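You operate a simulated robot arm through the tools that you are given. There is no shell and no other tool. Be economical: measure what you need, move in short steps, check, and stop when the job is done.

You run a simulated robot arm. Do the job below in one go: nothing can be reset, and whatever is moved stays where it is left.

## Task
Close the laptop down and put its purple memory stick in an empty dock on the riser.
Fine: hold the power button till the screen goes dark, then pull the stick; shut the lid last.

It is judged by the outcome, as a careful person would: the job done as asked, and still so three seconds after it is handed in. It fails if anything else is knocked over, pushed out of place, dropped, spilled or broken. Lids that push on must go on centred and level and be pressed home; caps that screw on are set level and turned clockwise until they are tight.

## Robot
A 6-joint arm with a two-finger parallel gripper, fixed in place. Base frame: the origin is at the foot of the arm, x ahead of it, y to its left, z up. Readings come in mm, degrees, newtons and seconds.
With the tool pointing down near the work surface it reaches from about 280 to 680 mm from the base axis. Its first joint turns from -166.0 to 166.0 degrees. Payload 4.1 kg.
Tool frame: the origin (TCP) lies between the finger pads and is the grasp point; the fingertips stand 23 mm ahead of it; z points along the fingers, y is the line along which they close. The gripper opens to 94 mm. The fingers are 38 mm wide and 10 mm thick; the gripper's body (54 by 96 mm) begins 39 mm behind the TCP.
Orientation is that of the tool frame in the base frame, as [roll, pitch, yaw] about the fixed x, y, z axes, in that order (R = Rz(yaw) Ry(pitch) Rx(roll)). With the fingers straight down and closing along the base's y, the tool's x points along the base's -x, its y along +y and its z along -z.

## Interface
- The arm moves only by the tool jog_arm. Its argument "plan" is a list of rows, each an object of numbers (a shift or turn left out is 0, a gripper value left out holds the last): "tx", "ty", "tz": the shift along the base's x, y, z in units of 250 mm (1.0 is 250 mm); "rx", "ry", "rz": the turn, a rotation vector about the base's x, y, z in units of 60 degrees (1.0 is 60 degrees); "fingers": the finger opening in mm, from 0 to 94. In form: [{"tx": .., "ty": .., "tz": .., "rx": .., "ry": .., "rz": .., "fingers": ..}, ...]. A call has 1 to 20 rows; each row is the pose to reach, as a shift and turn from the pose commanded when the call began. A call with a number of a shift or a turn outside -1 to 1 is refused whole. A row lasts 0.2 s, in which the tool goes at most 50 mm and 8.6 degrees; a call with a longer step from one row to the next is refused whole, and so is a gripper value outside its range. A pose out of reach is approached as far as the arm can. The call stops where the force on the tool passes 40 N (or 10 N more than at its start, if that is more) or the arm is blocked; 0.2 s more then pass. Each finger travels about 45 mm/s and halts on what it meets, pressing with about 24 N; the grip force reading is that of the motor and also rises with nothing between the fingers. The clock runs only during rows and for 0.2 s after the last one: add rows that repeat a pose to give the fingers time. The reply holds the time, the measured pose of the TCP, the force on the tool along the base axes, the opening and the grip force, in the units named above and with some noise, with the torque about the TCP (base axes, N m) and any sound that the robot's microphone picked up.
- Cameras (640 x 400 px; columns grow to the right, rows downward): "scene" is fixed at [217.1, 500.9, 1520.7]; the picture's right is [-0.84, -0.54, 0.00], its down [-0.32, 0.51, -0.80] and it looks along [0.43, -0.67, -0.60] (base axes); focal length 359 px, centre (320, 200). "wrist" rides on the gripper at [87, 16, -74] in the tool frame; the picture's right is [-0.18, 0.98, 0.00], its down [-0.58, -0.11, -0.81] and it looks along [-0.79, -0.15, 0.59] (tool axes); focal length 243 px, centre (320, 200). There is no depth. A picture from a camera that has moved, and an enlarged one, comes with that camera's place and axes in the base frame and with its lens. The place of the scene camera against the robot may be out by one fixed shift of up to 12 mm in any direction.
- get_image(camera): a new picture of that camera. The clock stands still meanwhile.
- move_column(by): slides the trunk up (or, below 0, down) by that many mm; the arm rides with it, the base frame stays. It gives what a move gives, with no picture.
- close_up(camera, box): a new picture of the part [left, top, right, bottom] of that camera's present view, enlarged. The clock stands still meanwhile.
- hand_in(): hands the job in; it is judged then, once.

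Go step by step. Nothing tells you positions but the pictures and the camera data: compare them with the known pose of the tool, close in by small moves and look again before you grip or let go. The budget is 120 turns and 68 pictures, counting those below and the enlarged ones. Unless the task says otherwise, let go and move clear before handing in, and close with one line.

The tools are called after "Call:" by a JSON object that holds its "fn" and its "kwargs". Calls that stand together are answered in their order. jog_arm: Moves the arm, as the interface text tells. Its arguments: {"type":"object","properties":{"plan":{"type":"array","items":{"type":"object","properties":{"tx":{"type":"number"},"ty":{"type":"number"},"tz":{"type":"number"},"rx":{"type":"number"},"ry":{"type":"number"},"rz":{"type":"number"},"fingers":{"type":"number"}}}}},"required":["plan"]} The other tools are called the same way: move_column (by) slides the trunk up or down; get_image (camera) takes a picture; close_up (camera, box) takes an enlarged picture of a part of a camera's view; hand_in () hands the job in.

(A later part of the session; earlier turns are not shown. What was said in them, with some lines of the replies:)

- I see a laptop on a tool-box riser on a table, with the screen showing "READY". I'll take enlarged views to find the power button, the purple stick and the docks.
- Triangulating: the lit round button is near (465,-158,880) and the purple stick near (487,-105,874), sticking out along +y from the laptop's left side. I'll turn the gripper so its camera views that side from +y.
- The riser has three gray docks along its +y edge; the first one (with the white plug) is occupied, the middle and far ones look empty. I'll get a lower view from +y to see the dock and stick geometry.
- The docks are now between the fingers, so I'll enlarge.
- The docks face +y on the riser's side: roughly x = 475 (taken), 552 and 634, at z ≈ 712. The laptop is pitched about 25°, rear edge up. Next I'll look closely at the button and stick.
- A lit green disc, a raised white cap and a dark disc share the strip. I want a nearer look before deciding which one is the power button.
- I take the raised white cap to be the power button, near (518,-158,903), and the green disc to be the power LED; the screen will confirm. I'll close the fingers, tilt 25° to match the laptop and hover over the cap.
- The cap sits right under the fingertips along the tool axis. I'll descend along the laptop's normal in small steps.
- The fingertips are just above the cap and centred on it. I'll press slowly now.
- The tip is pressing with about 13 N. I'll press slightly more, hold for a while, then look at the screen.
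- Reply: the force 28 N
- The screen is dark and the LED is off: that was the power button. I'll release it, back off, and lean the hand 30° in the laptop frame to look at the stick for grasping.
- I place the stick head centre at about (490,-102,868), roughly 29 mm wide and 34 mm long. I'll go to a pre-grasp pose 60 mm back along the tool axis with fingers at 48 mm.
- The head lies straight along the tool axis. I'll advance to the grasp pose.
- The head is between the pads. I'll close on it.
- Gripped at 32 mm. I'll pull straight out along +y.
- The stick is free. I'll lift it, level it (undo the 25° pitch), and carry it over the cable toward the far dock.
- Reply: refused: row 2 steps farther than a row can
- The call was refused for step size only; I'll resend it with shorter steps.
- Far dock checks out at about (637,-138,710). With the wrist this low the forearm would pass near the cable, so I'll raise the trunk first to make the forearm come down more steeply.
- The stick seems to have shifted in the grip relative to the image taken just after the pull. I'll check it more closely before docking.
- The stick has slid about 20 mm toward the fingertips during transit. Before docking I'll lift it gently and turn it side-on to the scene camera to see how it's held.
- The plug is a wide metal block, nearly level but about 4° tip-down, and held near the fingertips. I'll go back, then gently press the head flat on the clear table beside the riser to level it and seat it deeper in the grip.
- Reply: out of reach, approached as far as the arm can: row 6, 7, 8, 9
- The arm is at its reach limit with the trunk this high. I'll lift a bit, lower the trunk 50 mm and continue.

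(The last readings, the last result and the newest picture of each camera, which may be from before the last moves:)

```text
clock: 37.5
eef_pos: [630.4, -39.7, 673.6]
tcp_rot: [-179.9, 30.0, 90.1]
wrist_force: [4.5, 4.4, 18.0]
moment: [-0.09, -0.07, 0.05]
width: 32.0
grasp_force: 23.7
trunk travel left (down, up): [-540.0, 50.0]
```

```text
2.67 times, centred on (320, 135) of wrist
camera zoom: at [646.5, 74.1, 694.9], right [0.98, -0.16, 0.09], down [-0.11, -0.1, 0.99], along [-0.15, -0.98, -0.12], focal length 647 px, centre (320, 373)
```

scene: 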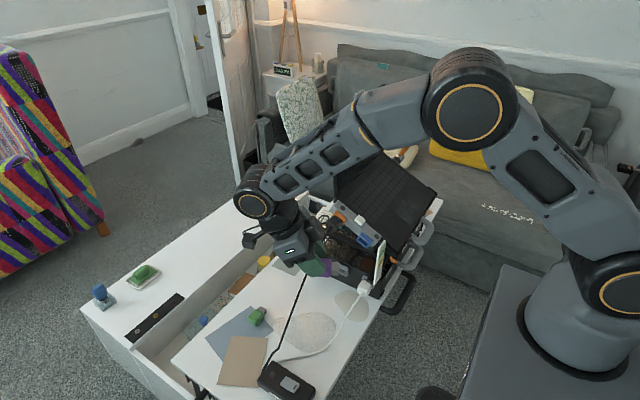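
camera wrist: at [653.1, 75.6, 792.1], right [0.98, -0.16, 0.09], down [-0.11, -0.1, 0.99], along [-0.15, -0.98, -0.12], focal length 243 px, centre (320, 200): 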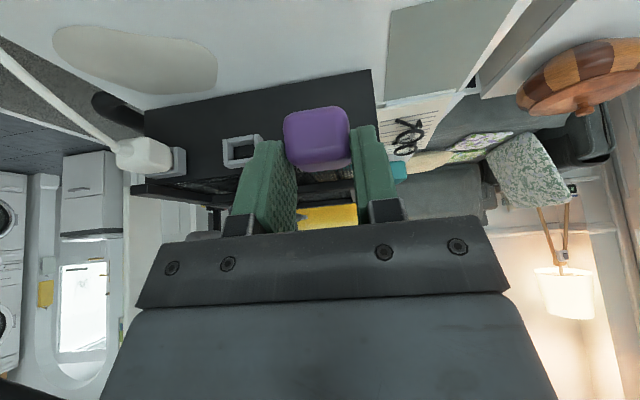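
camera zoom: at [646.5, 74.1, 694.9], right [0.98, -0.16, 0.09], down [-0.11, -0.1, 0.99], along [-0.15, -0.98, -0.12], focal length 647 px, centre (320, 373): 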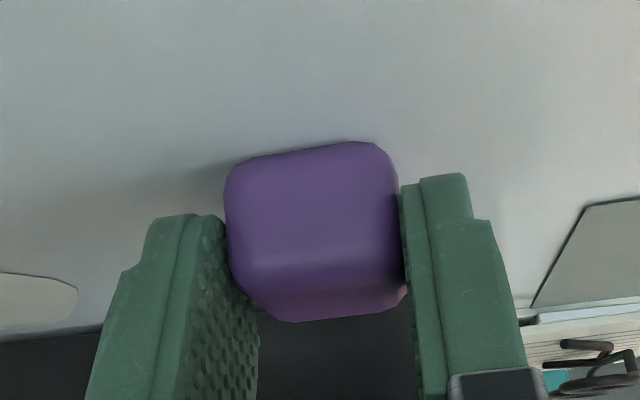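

The head has levelled (moment near zero) and slid deeper into the grip. I'll press a few more millimetres.

Call:
{"fn": "jog_arm", "kwargs": {"plan": [{"tz": -0.004}, {"tz": -0.008}, {"tz": -0.012}, {"tz": -0.016}, {"tz": -0.016}]}}

Call:
{"fn": "close_up", "kwargs": {"camera": "wrist", "box": [200, 60, 440, 210]}}

```text
clock: 38.7
eef_pos: [630.5, -40.0, 668.3]
tcp_rot: [-180.0, 29.9, 90.0]
wrist_force: [-1.5, 2.6, 26.5]
moment: [0.08, 0.25, -0.04]
width: 32.2
grasp_force: 24.3
trunk travel left (down, up): [-540.0, 50.0]
```

```text
2.67 times, centred on (320, 135) of wrist
camera zoom: at [646.3, 73.1, 690.5], right [0.98, -0.16, 0.09], down [-0.11, -0.1, 0.99], along [-0.15, -0.98, -0.12], focal length 647 px, centre (320, 373)
```

zoom: 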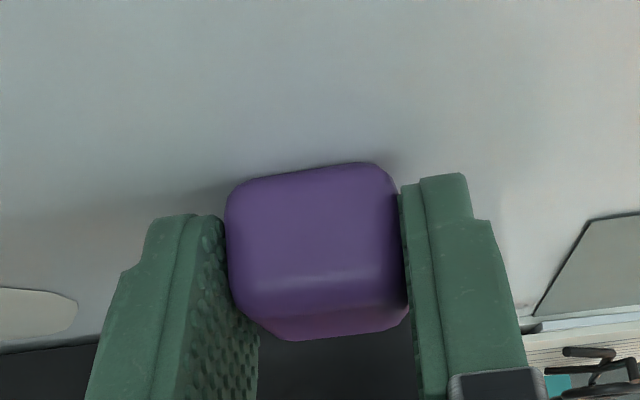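

The stick is now level and deeper in the grip, with the table at z ≈ 640. I'll lift with the trunk and move to a pre-dock pose to measure the docks from close by.

Call:
{"fn": "move_column", "kwargs": {"by": 40}}

Call:
{"fn": "jog_arm", "kwargs": {"plan": [{"tz": 0.03}, {"tz": 0.06, "tx": 0.012, "ty": -0.03}, {"tz": 0.09, "tx": 0.025, "ty": -0.06}, {"tz": 0.09, "tx": 0.025, "ty": -0.06}]}}

Call:
{"fn": "close_up", "kwargs": {"camera": "wrist", "box": [200, 60, 400, 200]}}

```text
clock: 39.5
eef_pos: [629.7, -40.9, 707.5]
tcp_rot: [-179.8, 30.0, 90.1]
wrist_force: [0.1, -0.5, -0.4]
moment: [0.01, 0.0, 0.04]
width: 32.1
grasp_force: 24.1
trunk travel left (down, up): [-580.0, 10.0]
```

```text
clock: 40.5
eef_pos: [637.4, -54.0, 730.1]
tcp_rot: [180.0, 30.1, 90.0]
wrist_force: [0.7, 0.3, -0.4]
moment: [0.02, -0.05, -0.01]
width: 31.9
grasp_force: 23.6
trunk travel left (down, up): [-580.0, 10.0]
```

```text
2.86 times, centred on (300, 130) of wrist
camera zoom: at [653.9, 58.8, 752.2], right [0.98, -0.16, 0.09], down [-0.11, -0.1, 0.99], along [-0.15, -0.98, -0.12], focal length 693 px, centre (377, 400)
```

zoom: 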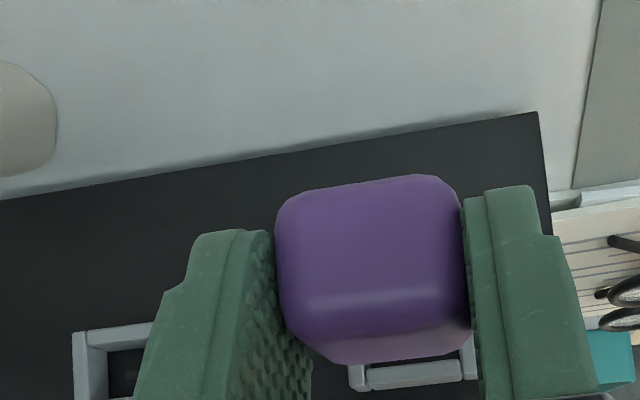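

Relative to the TCP the far dock centre is about −2.2 mm in x and the stick needs to go ~3 mm lower. I'll correct that and advance slowly to just before the dock.

Call:
{"fn": "jog_arm", "kwargs": {"plan": [{"tx": -0.0088, "tz": -0.0124}, {"tx": -0.0088, "tz": -0.0124, "ty": -0.05}, {"tx": -0.0088, "tz": -0.0124, "ty": -0.1}, {"tx": -0.0088, "tz": -0.0124, "ty": -0.1}]}}

Call:
{"fn": "close_up", "kwargs": {"camera": "wrist", "box": [240, 90, 400, 230]}}

Call:
{"fn": "get_image", "kwargs": {"camera": "scene"}}

```text
clock: 41.5
eef_pos: [635.1, -79.6, 726.1]
tcp_rot: [-179.9, 30.0, 90.1]
wrist_force: [-0.3, 0.1, 0.3]
moment: [-0.01, -0.03, 0.02]
width: 31.9
grasp_force: 24.0
trunk travel left (down, up): [-580.0, 10.0]
```

```text
2.86 times, centred on (320, 160) of wrist
camera zoom: at [651.7, 33.5, 748.1], right [0.98, -0.16, 0.09], down [-0.11, -0.1, 0.99], along [-0.15, -0.98, -0.12], focal length 693 px, centre (320, 314)
```

zoom: 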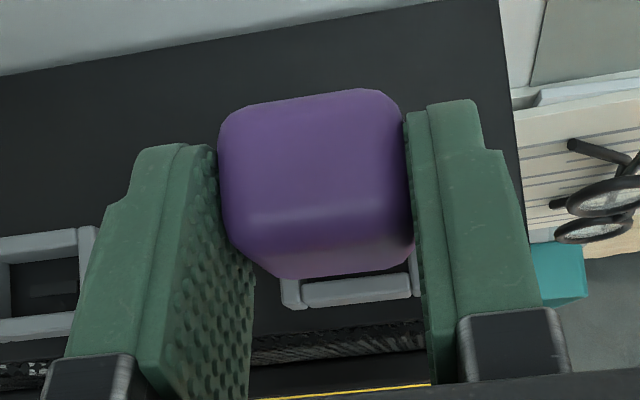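

```text
23 pictures are left
```

scene: 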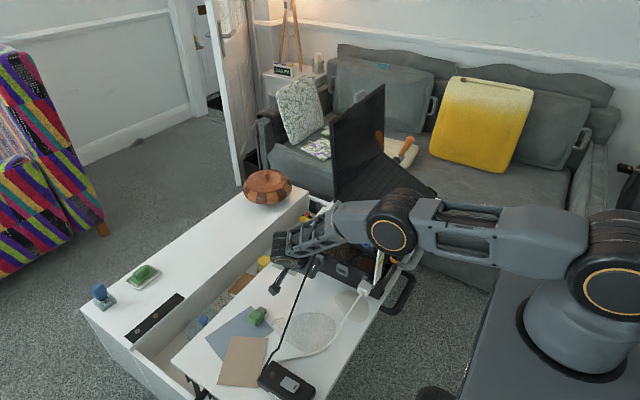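

Alignment looks within about a millimetre. I'll push in slowly along −y.

Call:
{"fn": "jog_arm", "kwargs": {"plan": [{"ty": -0.02, "tx": -0.0016, "tz": 0.001}, {"ty": -0.036, "tx": -0.0016, "tz": 0.001}, {"ty": -0.048, "tx": -0.0016, "tz": 0.001}, {"ty": -0.056, "tx": -0.0016, "tz": 0.001}, {"ty": -0.064, "tx": -0.0016, "tz": 0.001}]}}

```text
clock: 42.7
eef_pos: [633.8, -96.2, 726.0]
tcp_rot: [180.0, 29.9, 90.1]
wrist_force: [0.1, -0.1, -0.3]
moment: [-0.01, 0.03, -0.02]
width: 32.0
grasp_force: 24.0
trunk travel left (down, up): [-580.0, 10.0]
```

Call:
{"fn": "jog_arm", "kwargs": {"plan": [{"ty": -0.008}, {"ty": -0.016}, {"ty": -0.024}, {"ty": -0.032}]}}

Call:
{"fn": "close_up", "kwargs": {"camera": "wrist", "box": [240, 90, 400, 230]}}

```text
clock: 43.7
eef_pos: [635.9, -99.6, 726.8]
tcp_rot: [179.9, 30.0, 90.2]
wrist_force: [1.2, 21.7, 6.6]
moment: [0.19, 0.03, -0.03]
width: 32.7
grasp_force: 24.1
trunk travel left (down, up): [-580.0, 10.0]
```

```text
2.86 times, centred on (320, 160) of wrist
camera zoom: at [651.4, 13.4, 748.6], right [0.98, -0.15, 0.09], down [-0.11, -0.1, 0.99], along [-0.14, -0.98, -0.12], focal length 693 px, centre (320, 314)
```

zoom: 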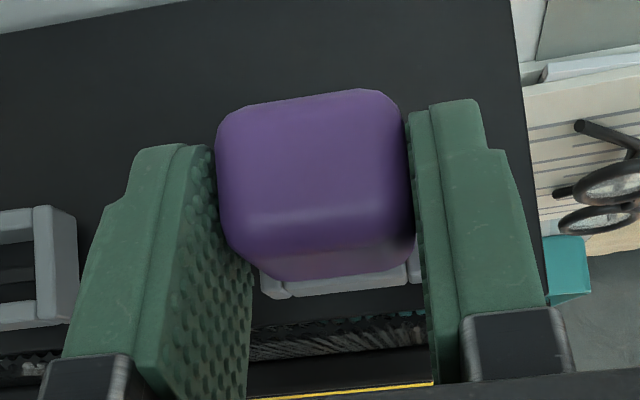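

Call:
{"fn": "close_up", "kwargs": {"camera": "scene", "box": [260, 210, 380, 300]}}

```text
4.44 times, centred on (320, 255) of scene
camera zoom: at [217.1, 500.9, 1520.7], right [-0.84, -0.54, 0.0], down [-0.32, 0.51, -0.8], along [0.43, -0.67, -0.6], focal length 1596 px, centre (320, -44)
```

zoom: 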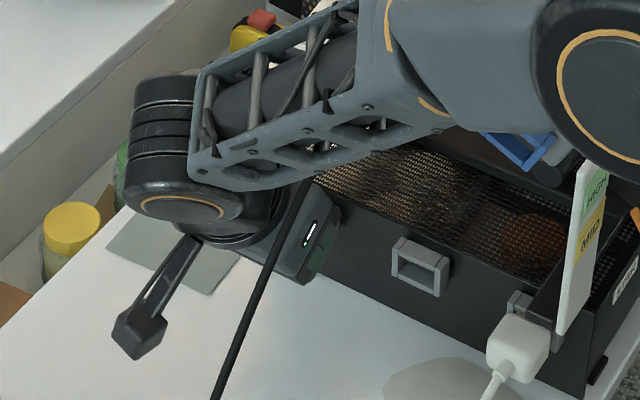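

Contact at y ≈ −99.6 with 22 N. I'll back off 3 mm and probe sideways to tell whether the plug is captured in the dock or blocked at its rim.

Call:
{"fn": "jog_arm", "kwargs": {"plan": [{"ty": 0.02}, {"ty": 0.024}, {"ty": 0.024, "tz": 0.006}, {"ty": 0.024, "tz": 0.012}]}}

```text
clock: 44.7
eef_pos: [633.2, -96.1, 729.2]
tcp_rot: [-179.6, 30.0, 90.2]
wrist_force: [-2.7, -0.6, -6.6]
moment: [0.29, 0.0, -0.08]
width: 32.0
grasp_force: 24.4
trunk travel left (down, up): [-580.0, 10.0]
```

Lifting 3 mm met resistance at the plug tip, so the tip is inside the socket. I'll return to centre height and push harder.

Call:
{"fn": "jog_arm", "kwargs": {"plan": [{"tz": -0.009}, {"tz": -0.009, "ty": -0.012}, {"tz": -0.009, "ty": -0.024}, {"tz": -0.009, "ty": -0.032}, {"tz": -0.009, "ty": -0.04}, {"tz": -0.009, "ty": -0.048}, {"tz": -0.009, "ty": -0.056}]}}

Call:
{"fn": "close_up", "kwargs": {"camera": "wrist", "box": [240, 90, 400, 230]}}

```text
clock: 46.3
eef_pos: [637.2, -108.8, 727.6]
tcp_rot: [179.9, 30.0, 90.2]
wrist_force: [12.8, 18.7, -3.3]
moment: [0.24, -0.19, -0.16]
width: 32.0
grasp_force: 23.8
trunk travel left (down, up): [-580.0, 10.0]
```

```text
2.86 times, centred on (320, 160) of wrist
camera zoom: at [652.4, 4.5, 749.3], right [0.98, -0.16, 0.09], down [-0.11, -0.1, 0.99], along [-0.14, -0.98, -0.12], focal length 693 px, centre (320, 314)
```

zoom: 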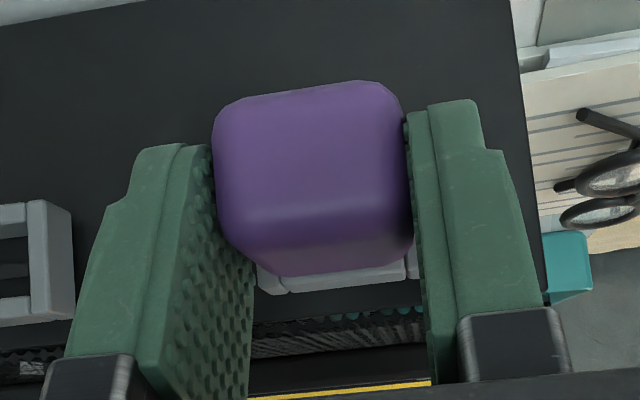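

It moved in further, and the 13 N side force says the dock is slightly to +x. I'll ease over 2 mm and press home.

Call:
{"fn": "jog_arm", "kwargs": {"plan": [{"tx": 0.006}, {"tx": 0.01}, {"tx": 0.01, "ty": -0.008}, {"tx": 0.01, "ty": -0.016}, {"tx": 0.01, "ty": -0.016}]}}

Call:
{"fn": "close_up", "kwargs": {"camera": "wrist", "box": [240, 90, 400, 230]}}

```text
clock: 47.5
eef_pos: [637.7, -113.6, 727.3]
tcp_rot: [-179.9, 30.1, 90.2]
wrist_force: [-1.5, 22.8, -1.3]
moment: [0.25, -0.03, -0.7]
width: 32.0
grasp_force: 24.2
trunk travel left (down, up): [-580.0, 10.0]
```

```text
2.86 times, centred on (320, 160) of wrist
camera zoom: at [653.0, -1.4, 748.8], right [0.98, -0.16, 0.09], down [-0.11, -0.1, 0.99], along [-0.15, -0.98, -0.11], focal length 693 px, centre (320, 314)
```

zoom: 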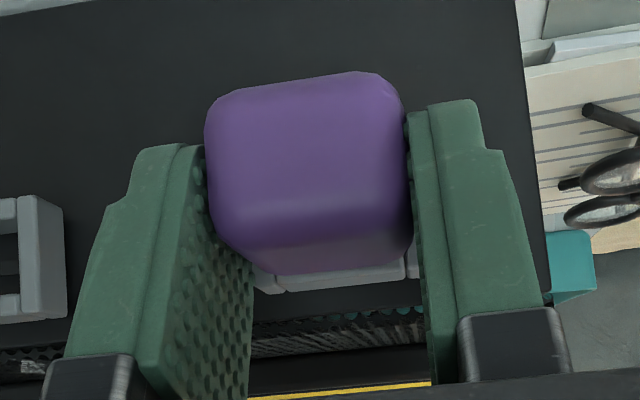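

The left finger is now touching the dock frame, so pushing further in this grip won't help. I'll release, retract and inspect the stick in the dock.

Call:
{"fn": "jog_arm", "kwargs": {"plan": [{"ty": 0.008, "fingers": 33}, {"ty": 0.012, "fingers": 36}, {"ty": 0.012, "fingers": 46}, {"ty": 0.012, "fingers": 46}, {"ty": 0.05, "tz": 0.06, "fingers": 46}, {"ty": 0.11, "tz": 0.16, "fingers": 46}, {"ty": 0.2, "tz": 0.26, "fingers": 46}, {"ty": 0.3, "tz": 0.3, "fingers": 46}]}}

Call:
{"fn": "close_up", "kwargs": {"camera": "wrist", "box": [200, 0, 420, 150]}}

```text
clock: 49.3
eef_pos: [633.4, -37.6, 804.9]
tcp_rot: [-179.9, 30.0, 90.2]
wrist_force: [-0.3, -0.6, 0.2]
moment: [0.0, -0.02, -0.01]
width: 45.9
grasp_force: 0.0
trunk travel left (down, up): [-580.0, 10.0]
```

```text
2.67 times, centred on (310, 75) of wrist
camera zoom: at [651.7, 74.2, 826.2], right [0.98, -0.16, 0.09], down [-0.11, -0.1, 0.99], along [-0.15, -0.98, -0.12], focal length 647 px, centre (347, 533)
```

zoom: 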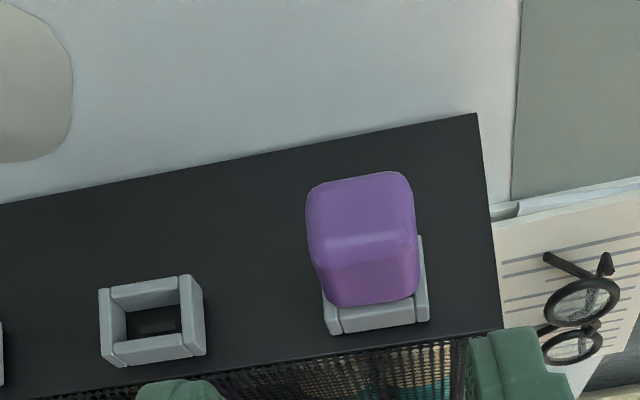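

The stick is held level in the far dock with its head against the frame. To be sure it's home I'll push its end face with closed fingertips.

Call:
{"fn": "jog_arm", "kwargs": {"plan": [{"ty": 0.03, "fingers": 0}, {"ty": 0.03, "tx": 0.012, "tz": -0.12}, {"ty": 0.03, "tx": 0.012, "tz": -0.24}, {"ty": 0.03, "tx": 0.012, "tz": -0.336}, {"ty": -0.03, "tx": 0.012, "tz": -0.336}, {"ty": -0.08, "tx": 0.012, "tz": -0.336}, {"ty": -0.1, "tx": 0.012, "tz": -0.336}, {"ty": -0.11, "tx": 0.012, "tz": -0.336}, {"ty": -0.12, "tx": 0.012, "tz": -0.336}, {"ty": -0.13, "tx": 0.012, "tz": -0.336}, {"ty": -0.14, "tx": 0.012, "tz": -0.336}, {"ty": -0.15, "tx": 0.012, "tz": -0.336}]}}

```text
clock: 51.9
eef_pos: [640.2, -74.9, 718.5]
tcp_rot: [180.0, 30.0, 90.2]
wrist_force: [-2.5, 15.4, 1.6]
moment: [0.11, 0.05, -0.07]
width: 0.0
grasp_force: 23.9
trunk travel left (down, up): [-580.0, 10.0]
```

Call:
{"fn": "jog_arm", "kwargs": {"plan": [{"ty": -0.004}, {"ty": -0.008}, {"ty": -0.012}, {"ty": -0.016}, {"ty": -0.016}]}}

```text
clock: 53.1
eef_pos: [642.1, -79.4, 719.4]
tcp_rot: [179.9, 30.1, 90.3]
wrist_force: [8.5, 24.2, 9.2]
moment: [0.05, -0.1, 0.23]
width: 0.0
grasp_force: 24.3
trunk travel left (down, up): [-580.0, 10.0]
```

Call:
{"fn": "jog_arm", "kwargs": {"plan": [{"ty": 0.03}, {"ty": 0.1, "tz": 0.04}, {"ty": 0.16, "tz": 0.16}, {"ty": 0.2, "tz": 0.3}, {"ty": 0.2, "tz": 0.34}]}}

Call:
{"fn": "close_up", "kwargs": {"camera": "wrist", "box": [240, 0, 400, 120]}}

```text
clock: 54.3
eef_pos: [641.4, -31.7, 804.6]
tcp_rot: [-179.9, 29.9, 90.1]
wrist_force: [0.0, -0.1, 0.3]
moment: [0.02, -0.02, -0.02]
width: 0.1
grasp_force: 24.3
trunk travel left (down, up): [-580.0, 10.0]
```

```text
3.33 times, centred on (320, 60) of wrist
camera zoom: at [656.6, 81.3, 826.4], right [0.98, -0.16, 0.09], down [-0.11, -0.1, 0.99], along [-0.15, -0.98, -0.12], focal length 809 px, centre (320, 667)
```

zoom: 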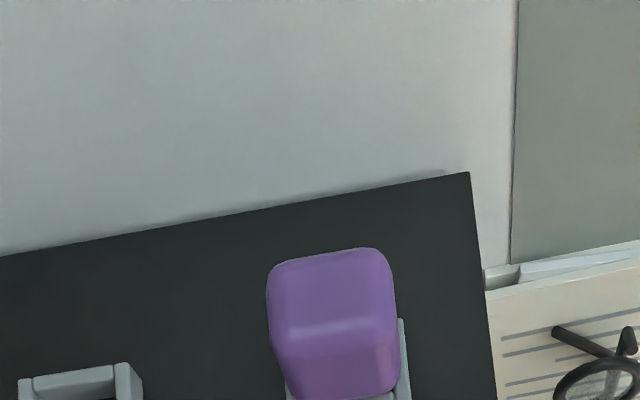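

The riser's corner seems to have moved in my measurements, so I need to check whether the riser shifted. I'll clear the arm a bit and compare against the first scene close-up.

Call:
{"fn": "jog_arm", "kwargs": {"plan": [{"tz": 0.16}, {"tz": 0.32}, {"tz": 0.48, "ty": 0.1}, {"tz": 0.64, "ty": 0.2}, {"tz": 0.8, "ty": 0.3}, {"tz": 0.9, "ty": 0.44}]}}

Call:
{"fn": "close_up", "kwargs": {"camera": "scene", "box": [280, 180, 460, 300]}}

```text
clock: 55.7
eef_pos: [639.7, 78.3, 1028.0]
tcp_rot: [-179.9, 29.9, 90.1]
wrist_force: [-0.8, -0.3, 0.4]
moment: [0.02, 0.05, -0.01]
width: 0.0
grasp_force: 23.9
trunk travel left (down, up): [-580.0, 10.0]
```

```text
3.33 times, centred on (370, 240) of scene
camera zoom: at [217.1, 500.9, 1520.7], right [-0.84, -0.54, 0.0], down [-0.32, 0.51, -0.8], along [0.43, -0.67, -0.6], focal length 1197 px, centre (153, 67)
```

zoom: 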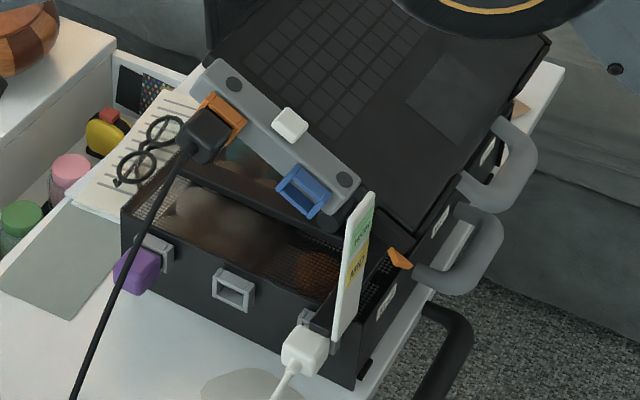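

The riser and laptop got nudged about 10 mm in −y (slightly more at the far end). First I'll check how deep the stick sits in its dock.

Call:
{"fn": "close_up", "kwargs": {"camera": "scene", "box": [300, 235, 364, 275]}}

Call:
{"fn": "get_image", "kwargs": {"camera": "wrist"}}

```text
10.00 times, centred on (332, 255) of scene
camera zoom: at [217.1, 500.9, 1520.7], right [-0.84, -0.54, 0.0], down [-0.32, 0.51, -0.8], along [0.43, -0.67, -0.6], focal length 3591 px, centre (200, -350)
```

zoom: 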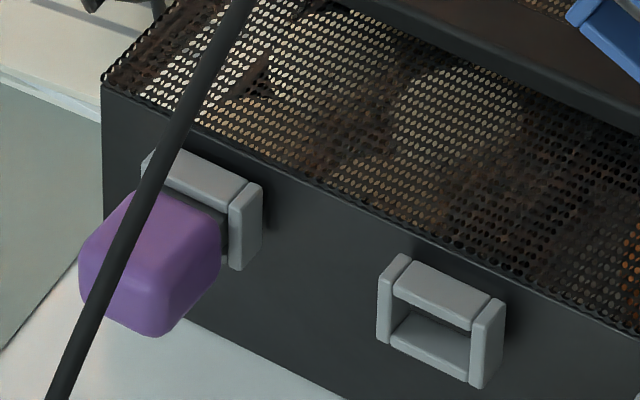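

```text
14 pictures are left
camera wrist: at [656.3, 191.4, 1051.0], right [0.98, -0.16, 0.09], down [-0.11, -0.1, 0.99], along [-0.15, -0.98, -0.12], focal length 243 px, centre (320, 200)
```

wrist: 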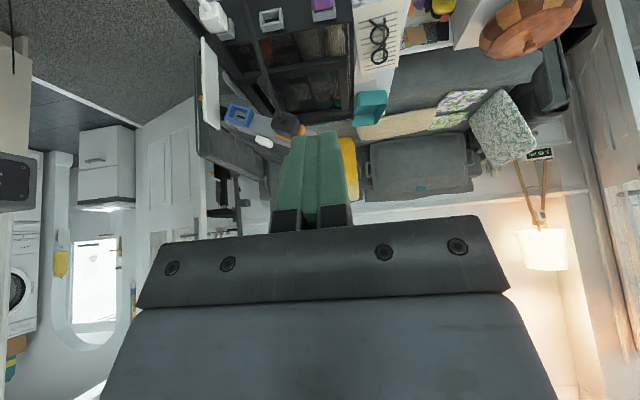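

The stick is properly seated. To undo the nudge I'll straddle the head, clamp the rigid dock frame by its sides (wider than the head) and draw the riser back about 10 mm.

Call:
{"fn": "jog_arm", "kwargs": {"plan": [{"ty": -0.14, "tz": -0.1, "fingers": 56}, {"ty": -0.24, "tz": -0.24}, {"ty": -0.34, "tz": -0.38}, {"ty": -0.42, "tz": -0.54}, {"ty": -0.48, "tz": -0.7}, {"ty": -0.54, "tz": -0.86}, {"ty": -0.62, "tz": -0.94}, {"ty": -0.709, "tz": -1.0}]}}

Call:
{"fn": "jog_arm", "kwargs": {"plan": [{"ty": -0.04, "tz": -0.07}, {"ty": -0.075, "tz": -0.13}, {"ty": -0.1, "tz": -0.21}, {"ty": -0.12, "tz": -0.23}, {"ty": -0.12, "tz": -0.23}]}}

Call:
{"fn": "close_up", "kwargs": {"camera": "wrist", "box": [220, 60, 420, 220]}}

```text
clock: 57.5
eef_pos: [640.7, -101.1, 778.6]
tcp_rot: [-179.9, 30.0, 90.0]
wrist_force: [-0.2, 1.1, 0.0]
moment: [-0.03, -0.02, 0.02]
width: 56.1
grasp_force: 0.1
trunk travel left (down, up): [-580.0, 10.0]
```

```text
clock: 58.7
eef_pos: [639.1, -129.0, 721.3]
tcp_rot: [-179.9, 29.9, 90.1]
wrist_force: [-0.7, -0.7, 0.5]
moment: [0.02, -0.02, 0.01]
width: 56.0
grasp_force: 0.2
trunk travel left (down, up): [-580.0, 10.0]
```

```text
2.50 times, centred on (320, 140) of wrist
camera zoom: at [654.7, -16.9, 743.0], right [0.98, -0.16, 0.09], down [-0.11, -0.1, 0.99], along [-0.15, -0.98, -0.12], focal length 606 px, centre (320, 350)
```

zoom: 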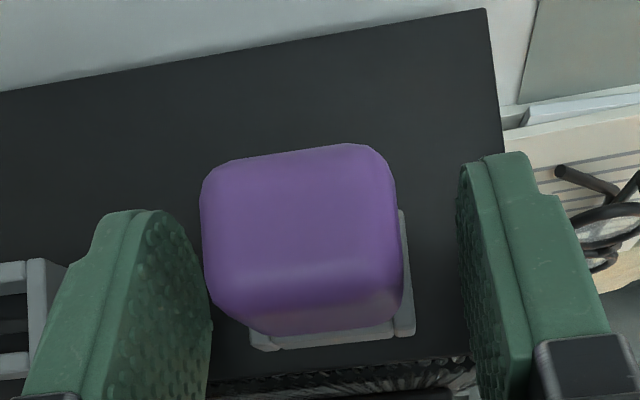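

Call:
{"fn": "jog_arm", "kwargs": {"plan": [{"fingers": 44}, {"fingers": 34}, {"fingers": 33}, {"fingers": 33}]}}

```text
clock: 59.7
eef_pos: [638.0, -129.3, 721.3]
tcp_rot: [-179.9, 29.9, 90.1]
wrist_force: [-5.7, -0.4, 0.2]
moment: [-0.01, 0.22, -0.39]
width: 36.8
grasp_force: 24.1
trunk travel left (down, up): [-580.0, 10.0]
```

Clamped on the frame (36.8 mm wide, not the head). Now I'll pull slowly in +y.

Call:
{"fn": "jog_arm", "kwargs": {"plan": [{"ty": 0.006, "tx": -0.003}, {"ty": 0.012, "tx": -0.006}, {"ty": 0.018, "tx": -0.006}, {"ty": 0.024, "tx": -0.006}, {"ty": 0.03, "tx": -0.006}]}}

Call:
{"fn": "close_up", "kwargs": {"camera": "wrist", "box": [220, 60, 420, 220]}}

```text
clock: 60.9
eef_pos: [636.7, -122.1, 722.0]
tcp_rot: [179.9, 30.0, 90.0]
wrist_force: [-4.3, -21.8, 3.5]
moment: [-0.29, 0.12, -0.17]
width: 36.8
grasp_force: 23.7
trunk travel left (down, up): [-580.0, 10.0]
```

```text
2.50 times, centred on (320, 140) of wrist
camera zoom: at [653.7, -9.9, 743.0], right [0.98, -0.16, 0.09], down [-0.11, -0.1, 0.99], along [-0.15, -0.98, -0.12], focal length 606 px, centre (320, 350)
```

zoom: 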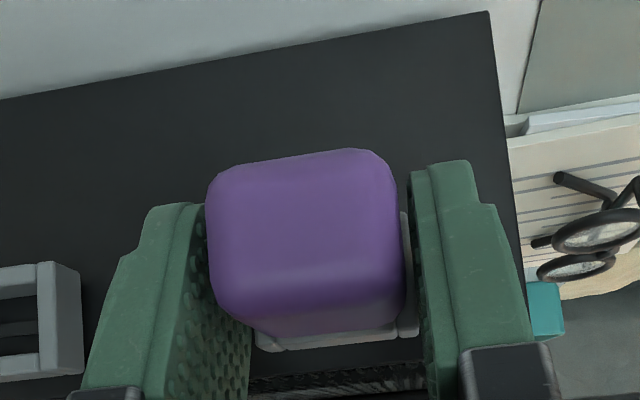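

The riser follows (about 6 mm so far). I'll continue a bit more and check.

Call:
{"fn": "jog_arm", "kwargs": {"plan": [{"ty": 0.006}, {"ty": 0.012}, {"ty": 0.018}, {"ty": 0.024}, {"ty": 0.028}]}}

Call:
{"fn": "close_up", "kwargs": {"camera": "scene", "box": [280, 180, 460, 300]}}

```text
clock: 62.1
eef_pos: [637.4, -116.7, 720.1]
tcp_rot: [-179.8, 29.9, 89.9]
wrist_force: [-13.9, -23.1, 2.0]
moment: [-0.31, 0.08, -0.24]
width: 37.0
grasp_force: 24.4
trunk travel left (down, up): [-580.0, 10.0]
```

```text
3.33 times, centred on (370, 240) of scene
camera zoom: at [217.1, 500.9, 1520.7], right [-0.84, -0.54, 0.0], down [-0.32, 0.51, -0.8], along [0.43, -0.67, -0.6], focal length 1197 px, centre (153, 67)
```

zoom: 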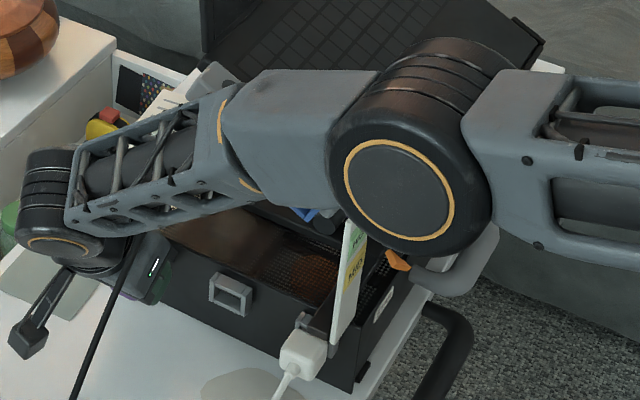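

The docks and white plug are back at their original picture positions. I'll release and retract.

Call:
{"fn": "jog_arm", "kwargs": {"plan": [{"ty": -0.006, "fingers": 42}, {"ty": -0.006, "fingers": 56}, {"ty": -0.006, "fingers": 56}, {"ty": 0.03, "tz": 0.08}, {"ty": 0.08, "tz": 0.2}, {"ty": 0.16, "tz": 0.36}, {"ty": 0.24, "tz": 0.54}, {"ty": 0.3, "tz": 0.72}, {"ty": 0.36, "tz": 0.9}, {"ty": 0.4, "tz": 1.0}]}}

Call:
{"fn": "jog_arm", "kwargs": {"plan": [{"tz": 0.12, "ty": 0.1, "fingers": 20}, {"tz": 0.3, "ty": 0.14, "fingers": 0}, {"tz": 0.48, "ty": 0.14}, {"tz": 0.6, "ty": 0.14, "tx": -0.1}, {"tz": 0.7, "ty": 0.14, "tx": -0.2}, {"tz": 0.75, "ty": 0.14, "tx": -0.34}]}}

Call:
{"fn": "get_image", "kwargs": {"camera": "scene"}}

```text
clock: 64.3
eef_pos: [638.9, -16.9, 972.5]
tcp_rot: [-179.9, 30.0, 90.1]
wrist_force: [0.2, 0.2, 0.5]
moment: [-0.04, 0.03, -0.01]
width: 55.6
grasp_force: 0.1
trunk travel left (down, up): [-580.0, 10.0]
```

```text
clock: 65.7
eef_pos: [556.4, 18.9, 1157.3]
tcp_rot: [-180.0, 30.0, 89.9]
wrist_force: [-0.3, -0.3, 0.0]
moment: [-0.02, -0.01, 0.03]
width: 0.1
grasp_force: 24.2
trunk travel left (down, up): [-580.0, 10.0]
```

```text
10 pictures are left
```

scene: 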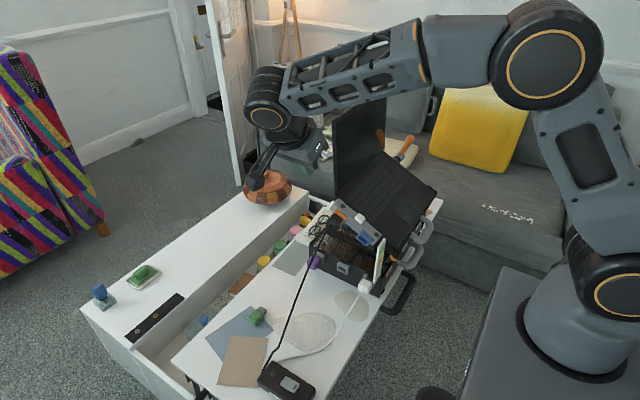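

Everything is in place so far. For the lid, I take its hinge near (587, 922) in x–z and its top edge near (610, 1165), spanning y from −165 to −441. I'll move beside its left edge to confirm before going behind it.

Call:
{"fn": "jog_arm", "kwargs": {"plan": [{"tx": 0.1, "ty": -0.06, "tz": 0.03}, {"tx": 0.2, "ty": -0.16, "tz": 0.07}, {"tx": 0.3, "ty": -0.27, "tz": 0.07}, {"tx": 0.35, "ty": -0.38, "tz": 0.07}, {"tx": 0.355, "ty": -0.436, "tz": 0.07}, {"tx": 0.355, "ty": -0.436, "tz": 0.07}]}}

Call:
{"fn": "get_image", "kwargs": {"camera": "wrist"}}

```text
clock: 67.1
eef_pos: [641.9, -87.2, 1177.2]
tcp_rot: [-180.0, 29.9, 90.1]
wrist_force: [0.9, -0.6, 0.3]
moment: [0.01, 0.02, 0.0]
width: 0.2
grasp_force: 24.0
trunk travel left (down, up): [-580.0, 10.0]
```

```text
9 pictures are left
camera wrist: at [658.7, 25.4, 1199.0], right [0.98, -0.16, 0.09], down [-0.11, -0.1, 0.99], along [-0.15, -0.98, -0.12], focal length 243 px, centre (320, 200)
```

wrist: 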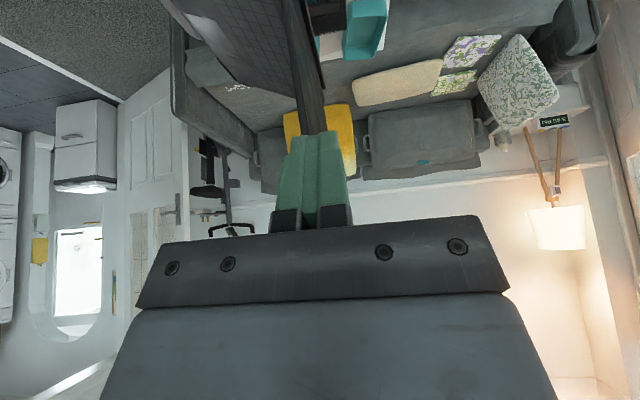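

Call:
{"fn": "close_up", "kwargs": {"camera": "wrist", "box": [220, 0, 400, 140]}}

```text
2.86 times, centred on (310, 70) of wrist
camera zoom: at [658.7, 25.4, 1199.0], right [0.98, -0.16, 0.09], down [-0.11, -0.1, 0.99], along [-0.15, -0.98, -0.12], focal length 693 px, centre (349, 571)
```

zoom: 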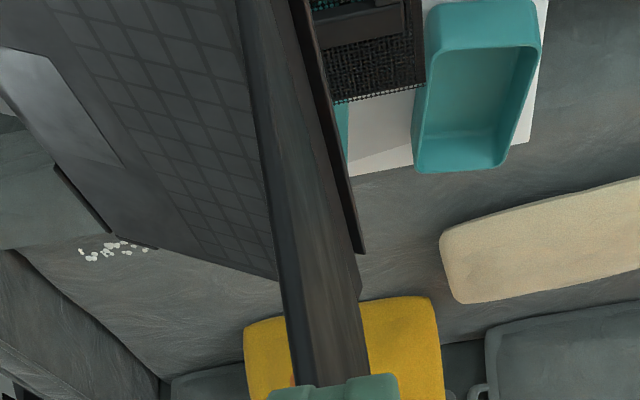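

The lid's back face is at roughly x = 627 near its top, so I need to be at x ≈ 660 before going behind it. I'll check that reach first.

Call:
{"fn": "jog_arm", "kwargs": {"plan": [{"tx": 0.04}, {"tx": 0.08}, {"tx": 0.08, "tz": -0.08}, {"tx": 0.08, "tz": -0.1}]}}

```text
clock: 68.1
eef_pos: [660.8, -88.7, 1151.4]
tcp_rot: [179.9, 30.0, 90.0]
wrist_force: [0.2, -0.5, 0.1]
moment: [-0.03, 0.02, -0.01]
width: 0.1
grasp_force: 23.0
trunk travel left (down, up): [-580.0, 10.0]
```

Call:
{"fn": "jog_arm", "kwargs": {"plan": [{"tz": 0.04}, {"tz": 0.04, "ty": -0.08}, {"tz": 0.04, "ty": -0.18}, {"tz": 0.04, "ty": -0.28}, {"tz": 0.04, "ty": -0.38}, {"tz": 0.04, "ty": -0.43}, {"tz": 0.04, "ty": -0.43}]}}

Call:
{"fn": "get_image", "kwargs": {"camera": "scene"}}

```text
clock: 69.7
eef_pos: [660.9, -196.6, 1159.8]
tcp_rot: [-179.9, 30.0, 90.1]
wrist_force: [-0.2, 0.6, -0.4]
moment: [0.0, -0.03, 0.0]
width: 0.0
grasp_force: 23.9
trunk travel left (down, up): [-580.0, 10.0]
```

```text
7 pictures are left
```

scene: 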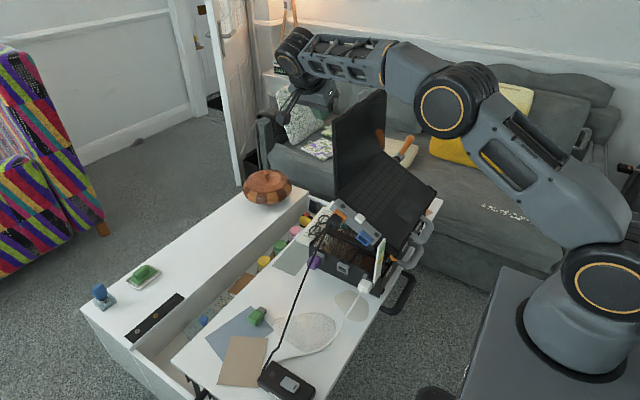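

The hand is behind the lid with clearance. I'll push the lid forward slowly along an arc around its hinge.

Call:
{"fn": "jog_arm", "kwargs": {"plan": [{"tx": -0.044, "tz": -0.008}, {"tx": -0.084, "tz": -0.02}, {"tx": -0.108, "tz": -0.021}, {"tx": -0.132, "tz": -0.022}, {"tx": -0.156, "tz": -0.023}, {"tx": -0.18, "tz": -0.024}, {"tx": -0.224, "tz": -0.026}, {"tx": -0.264, "tz": -0.028}]}}

Call:
{"fn": "get_image", "kwargs": {"camera": "scene"}}

```text
clock: 71.5
eef_pos: [597.9, -196.1, 1154.3]
tcp_rot: [-180.0, 30.0, 90.1]
wrist_force: [1.2, 1.2, 0.8]
moment: [-0.01, 0.0, 0.0]
width: 0.0
grasp_force: 24.2
trunk travel left (down, up): [-580.0, 10.0]
```

```text
6 pictures are left
```

scene: 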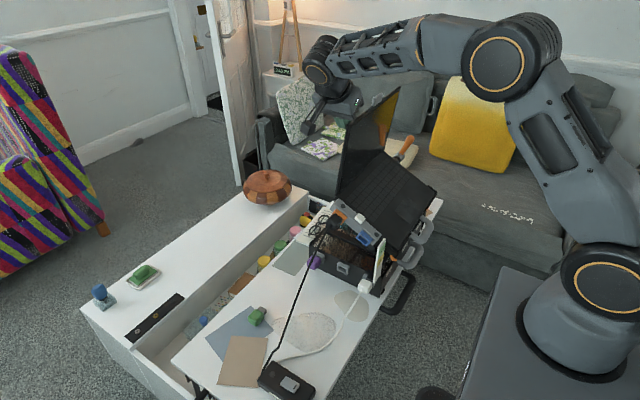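

The lid is following with very little force. I'll continue along the arc.

Call:
{"fn": "jog_arm", "kwargs": {"plan": [{"tx": -0.044, "tz": -0.008, "ty": -0.008}, {"tx": -0.088, "tz": -0.018, "ty": -0.016}, {"tx": -0.13, "tz": -0.029, "ty": -0.024}, {"tx": -0.172, "tz": -0.044, "ty": -0.032}, {"tx": -0.212, "tz": -0.062, "ty": -0.04}, {"tx": -0.252, "tz": -0.08, "ty": -0.048}, {"tx": -0.292, "tz": -0.104, "ty": -0.056}, {"tx": -0.328, "tz": -0.128, "ty": -0.064}, {"tx": -0.364, "tz": -0.152, "ty": -0.072}, {"tx": -0.4, "tz": -0.18, "ty": -0.08}, {"tx": -0.432, "tz": -0.21, "ty": -0.088}, {"tx": -0.462, "tz": -0.241, "ty": -0.096}, {"tx": -0.492, "tz": -0.276, "ty": -0.104}, {"tx": -0.518, "tz": -0.312, "ty": -0.112}, {"tx": -0.542, "tz": -0.346, "ty": -0.12}, {"tx": -0.564, "tz": -0.384, "ty": -0.128}, {"tx": -0.584, "tz": -0.424, "ty": -0.136}, {"tx": -0.603, "tz": -0.464, "ty": -0.14}]}}

Call:
{"fn": "get_image", "kwargs": {"camera": "scene"}}

```text
clock: 75.3
eef_pos: [445.1, -230.7, 1036.9]
tcp_rot: [-179.9, 30.0, 90.1]
wrist_force: [0.3, -0.1, 0.3]
moment: [0.01, -0.01, -0.01]
width: 0.3
grasp_force: 23.7
trunk travel left (down, up): [-580.0, 10.0]
```

```text
5 pictures are left
```

scene: 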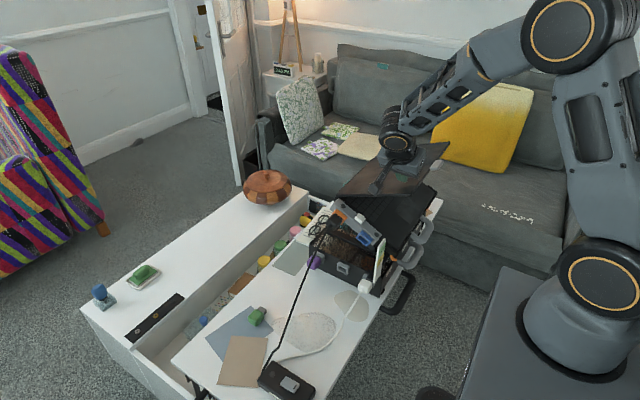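

Call:
{"fn": "jog_arm", "kwargs": {"plan": [{"tx": -0.016, "tz": -0.042}, {"tx": -0.028, "tz": -0.084}, {"tx": -0.04, "tz": -0.126}, {"tx": -0.048, "tz": -0.172}, {"tx": -0.052, "tz": -0.216}, {"tx": -0.056, "tz": -0.258}, {"tx": -0.072, "tz": -0.304}, {"tx": -0.092, "tz": -0.348}, {"tx": -0.112, "tz": -0.392}, {"tx": -0.112, "tz": -0.436}, {"tx": -0.108, "tz": -0.48}, {"tx": -0.1, "tz": -0.52}]}}

```text
clock: 77.9
eef_pos: [419.8, -231.4, 907.9]
tcp_rot: [-179.9, 30.0, 90.1]
wrist_force: [-0.1, 0.0, -0.1]
moment: [0.02, 0.02, 0.03]
width: 0.0
grasp_force: 24.2
trunk travel left (down, up): [-580.0, 10.0]
```

Now the last bit, in small steps until firm contact.

Call:
{"fn": "jog_arm", "kwargs": {"plan": [{"tx": 0.006, "tz": -0.016}, {"tx": 0.012, "tz": -0.032}, {"tx": 0.016, "tz": -0.044}, {"tx": 0.02, "tz": -0.056}, {"tx": 0.022, "tz": -0.064}, {"tx": 0.022, "tz": -0.072}, {"tx": 0.022, "tz": -0.08}]}}

Call:
{"fn": "close_up", "kwargs": {"camera": "scene", "box": [280, 150, 460, 300]}}

```text
clock: 79.5
eef_pos: [427.7, -231.7, 888.6]
tcp_rot: [-179.9, 29.9, 90.0]
wrist_force: [-0.2, -0.1, 1.0]
moment: [0.01, 0.0, 0.0]
width: 0.1
grasp_force: 23.5
trunk travel left (down, up): [-580.0, 10.0]
```

```text
2.67 times, centred on (370, 225) of scene
camera zoom: at [217.1, 500.9, 1520.7], right [-0.84, -0.54, 0.0], down [-0.32, 0.51, -0.8], along [0.43, -0.67, -0.6], focal length 958 px, centre (187, 133)
```

zoom: 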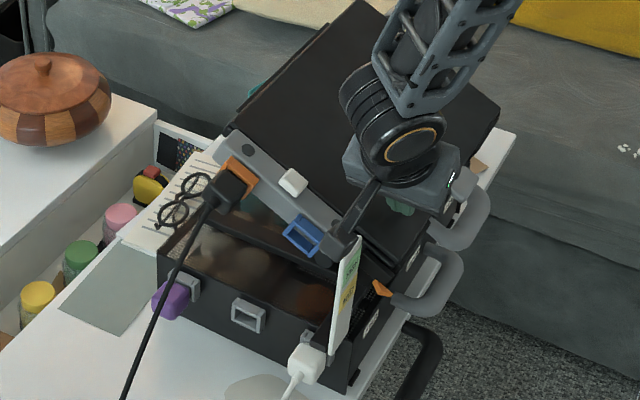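

The lid is almost shut. I'll press a little further until I feel it seat.

Call:
{"fn": "jog_arm", "kwargs": {"plan": [{"tx": 0.004, "tz": -0.01}, {"tx": 0.008, "tz": -0.02}, {"tx": 0.012, "tz": -0.03}, {"tx": 0.016, "tz": -0.04}, {"tx": 0.02, "tz": -0.05}, {"tx": 0.022, "tz": -0.056}, {"tx": 0.024, "tz": -0.062}]}}

```text
clock: 80.5
eef_pos: [428.4, -231.5, 884.5]
tcp_rot: [179.9, 30.4, 89.8]
wrist_force: [-14.6, 9.3, 29.3]
moment: [0.36, 0.12, 0.14]
width: 0.0
grasp_force: 23.5
trunk travel left (down, up): [-580.0, 10.0]
stopped in row 4: the force on the tool passed its limit at 44 N (the readings are from after the stop); the commanded pose is now the measured one
```

Firm contact: the lid is down. I'll lift clear and check everything.

Call:
{"fn": "jog_arm", "kwargs": {"plan": [{"tz": 0.04, "tx": -0.01}, {"tz": 0.18, "tx": -0.02}, {"tz": 0.36, "tx": -0.05}, {"tz": 0.54, "tx": -0.15, "ty": 0.05}, {"tz": 0.7, "tx": -0.25, "ty": 0.1}, {"tz": 0.84, "tx": -0.3, "ty": 0.16}, {"tz": 0.98, "tx": -0.3, "ty": 0.2}]}}

Call:
{"fn": "close_up", "kwargs": {"camera": "scene", "box": [280, 180, 460, 300]}}

```text
refused: row 4 steps farther than a row can; nothing moved
```

```text
3.33 times, centred on (370, 240) of scene
camera zoom: at [217.1, 500.9, 1520.7], right [-0.84, -0.54, 0.0], down [-0.32, 0.51, -0.8], along [0.43, -0.67, -0.6], focal length 1197 px, centre (153, 67)
```

zoom: 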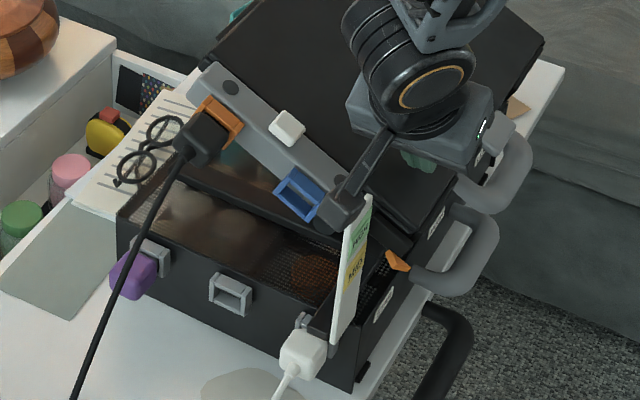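

Call:
{"fn": "jog_arm", "kwargs": {"plan": [{"tz": 0.04, "tx": -0.01}, {"tz": 0.16, "tx": -0.02}, {"tz": 0.32, "tx": -0.04}, {"tz": 0.46, "tx": -0.1, "ty": 0.04}, {"tz": 0.6, "tx": -0.18, "ty": 0.08}, {"tz": 0.74, "tx": -0.24, "ty": 0.12}, {"tz": 0.88, "tx": -0.28, "ty": 0.16}]}}

Call:
{"fn": "close_up", "kwargs": {"camera": "scene", "box": [280, 180, 460, 300]}}

Call:
{"fn": "get_image", "kwargs": {"camera": "wrist"}}

```text
clock: 82.1
eef_pos: [360.5, -191.3, 1101.0]
tcp_rot: [179.9, 30.1, 90.0]
wrist_force: [0.1, 0.8, 0.2]
moment: [-0.01, 0.01, 0.03]
width: 0.0
grasp_force: 23.9
trunk travel left (down, up): [-580.0, 10.0]
```

```text
3.33 times, centred on (370, 240) of scene
camera zoom: at [217.1, 500.9, 1520.7], right [-0.84, -0.54, 0.0], down [-0.32, 0.51, -0.8], along [0.43, -0.67, -0.6], focal length 1197 px, centre (153, 67)
```

zoom: 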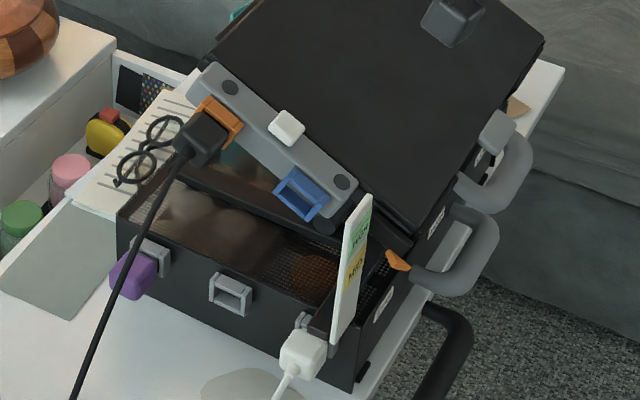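

```text
1 pictures are left
camera wrist: at [377.2, -77.7, 1121.4], right [0.98, -0.16, 0.09], down [-0.11, -0.1, 0.99], along [-0.15, -0.98, -0.11], focal length 243 px, centre (320, 200)
```

wrist: 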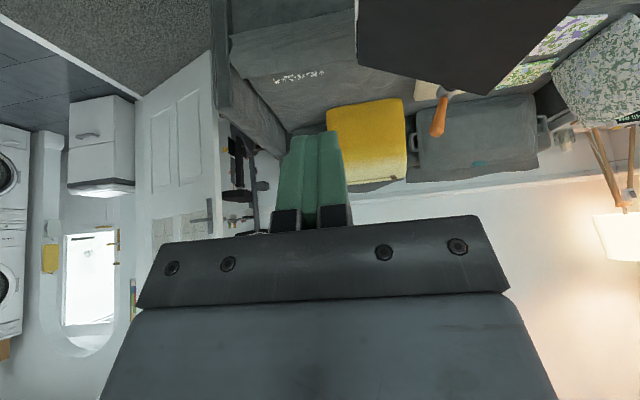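

The lid is shut, the screen went dark before the stick was pulled, the stick sits in the far dock, and the riser is back within a few pixels of where it started. The arm is clear, so I'm handing in.

Call:
{"fn": "hand_in", "kwargs": {}}

```text
The job is handed in.
```

The job is handed in: I held the power button until the screen went dark, moved the purple stick to the riser's far dock and shut the lid last; docking nudged the riser and laptop about 10 mm, and I pulled them back to within a few millimetres of where they started.
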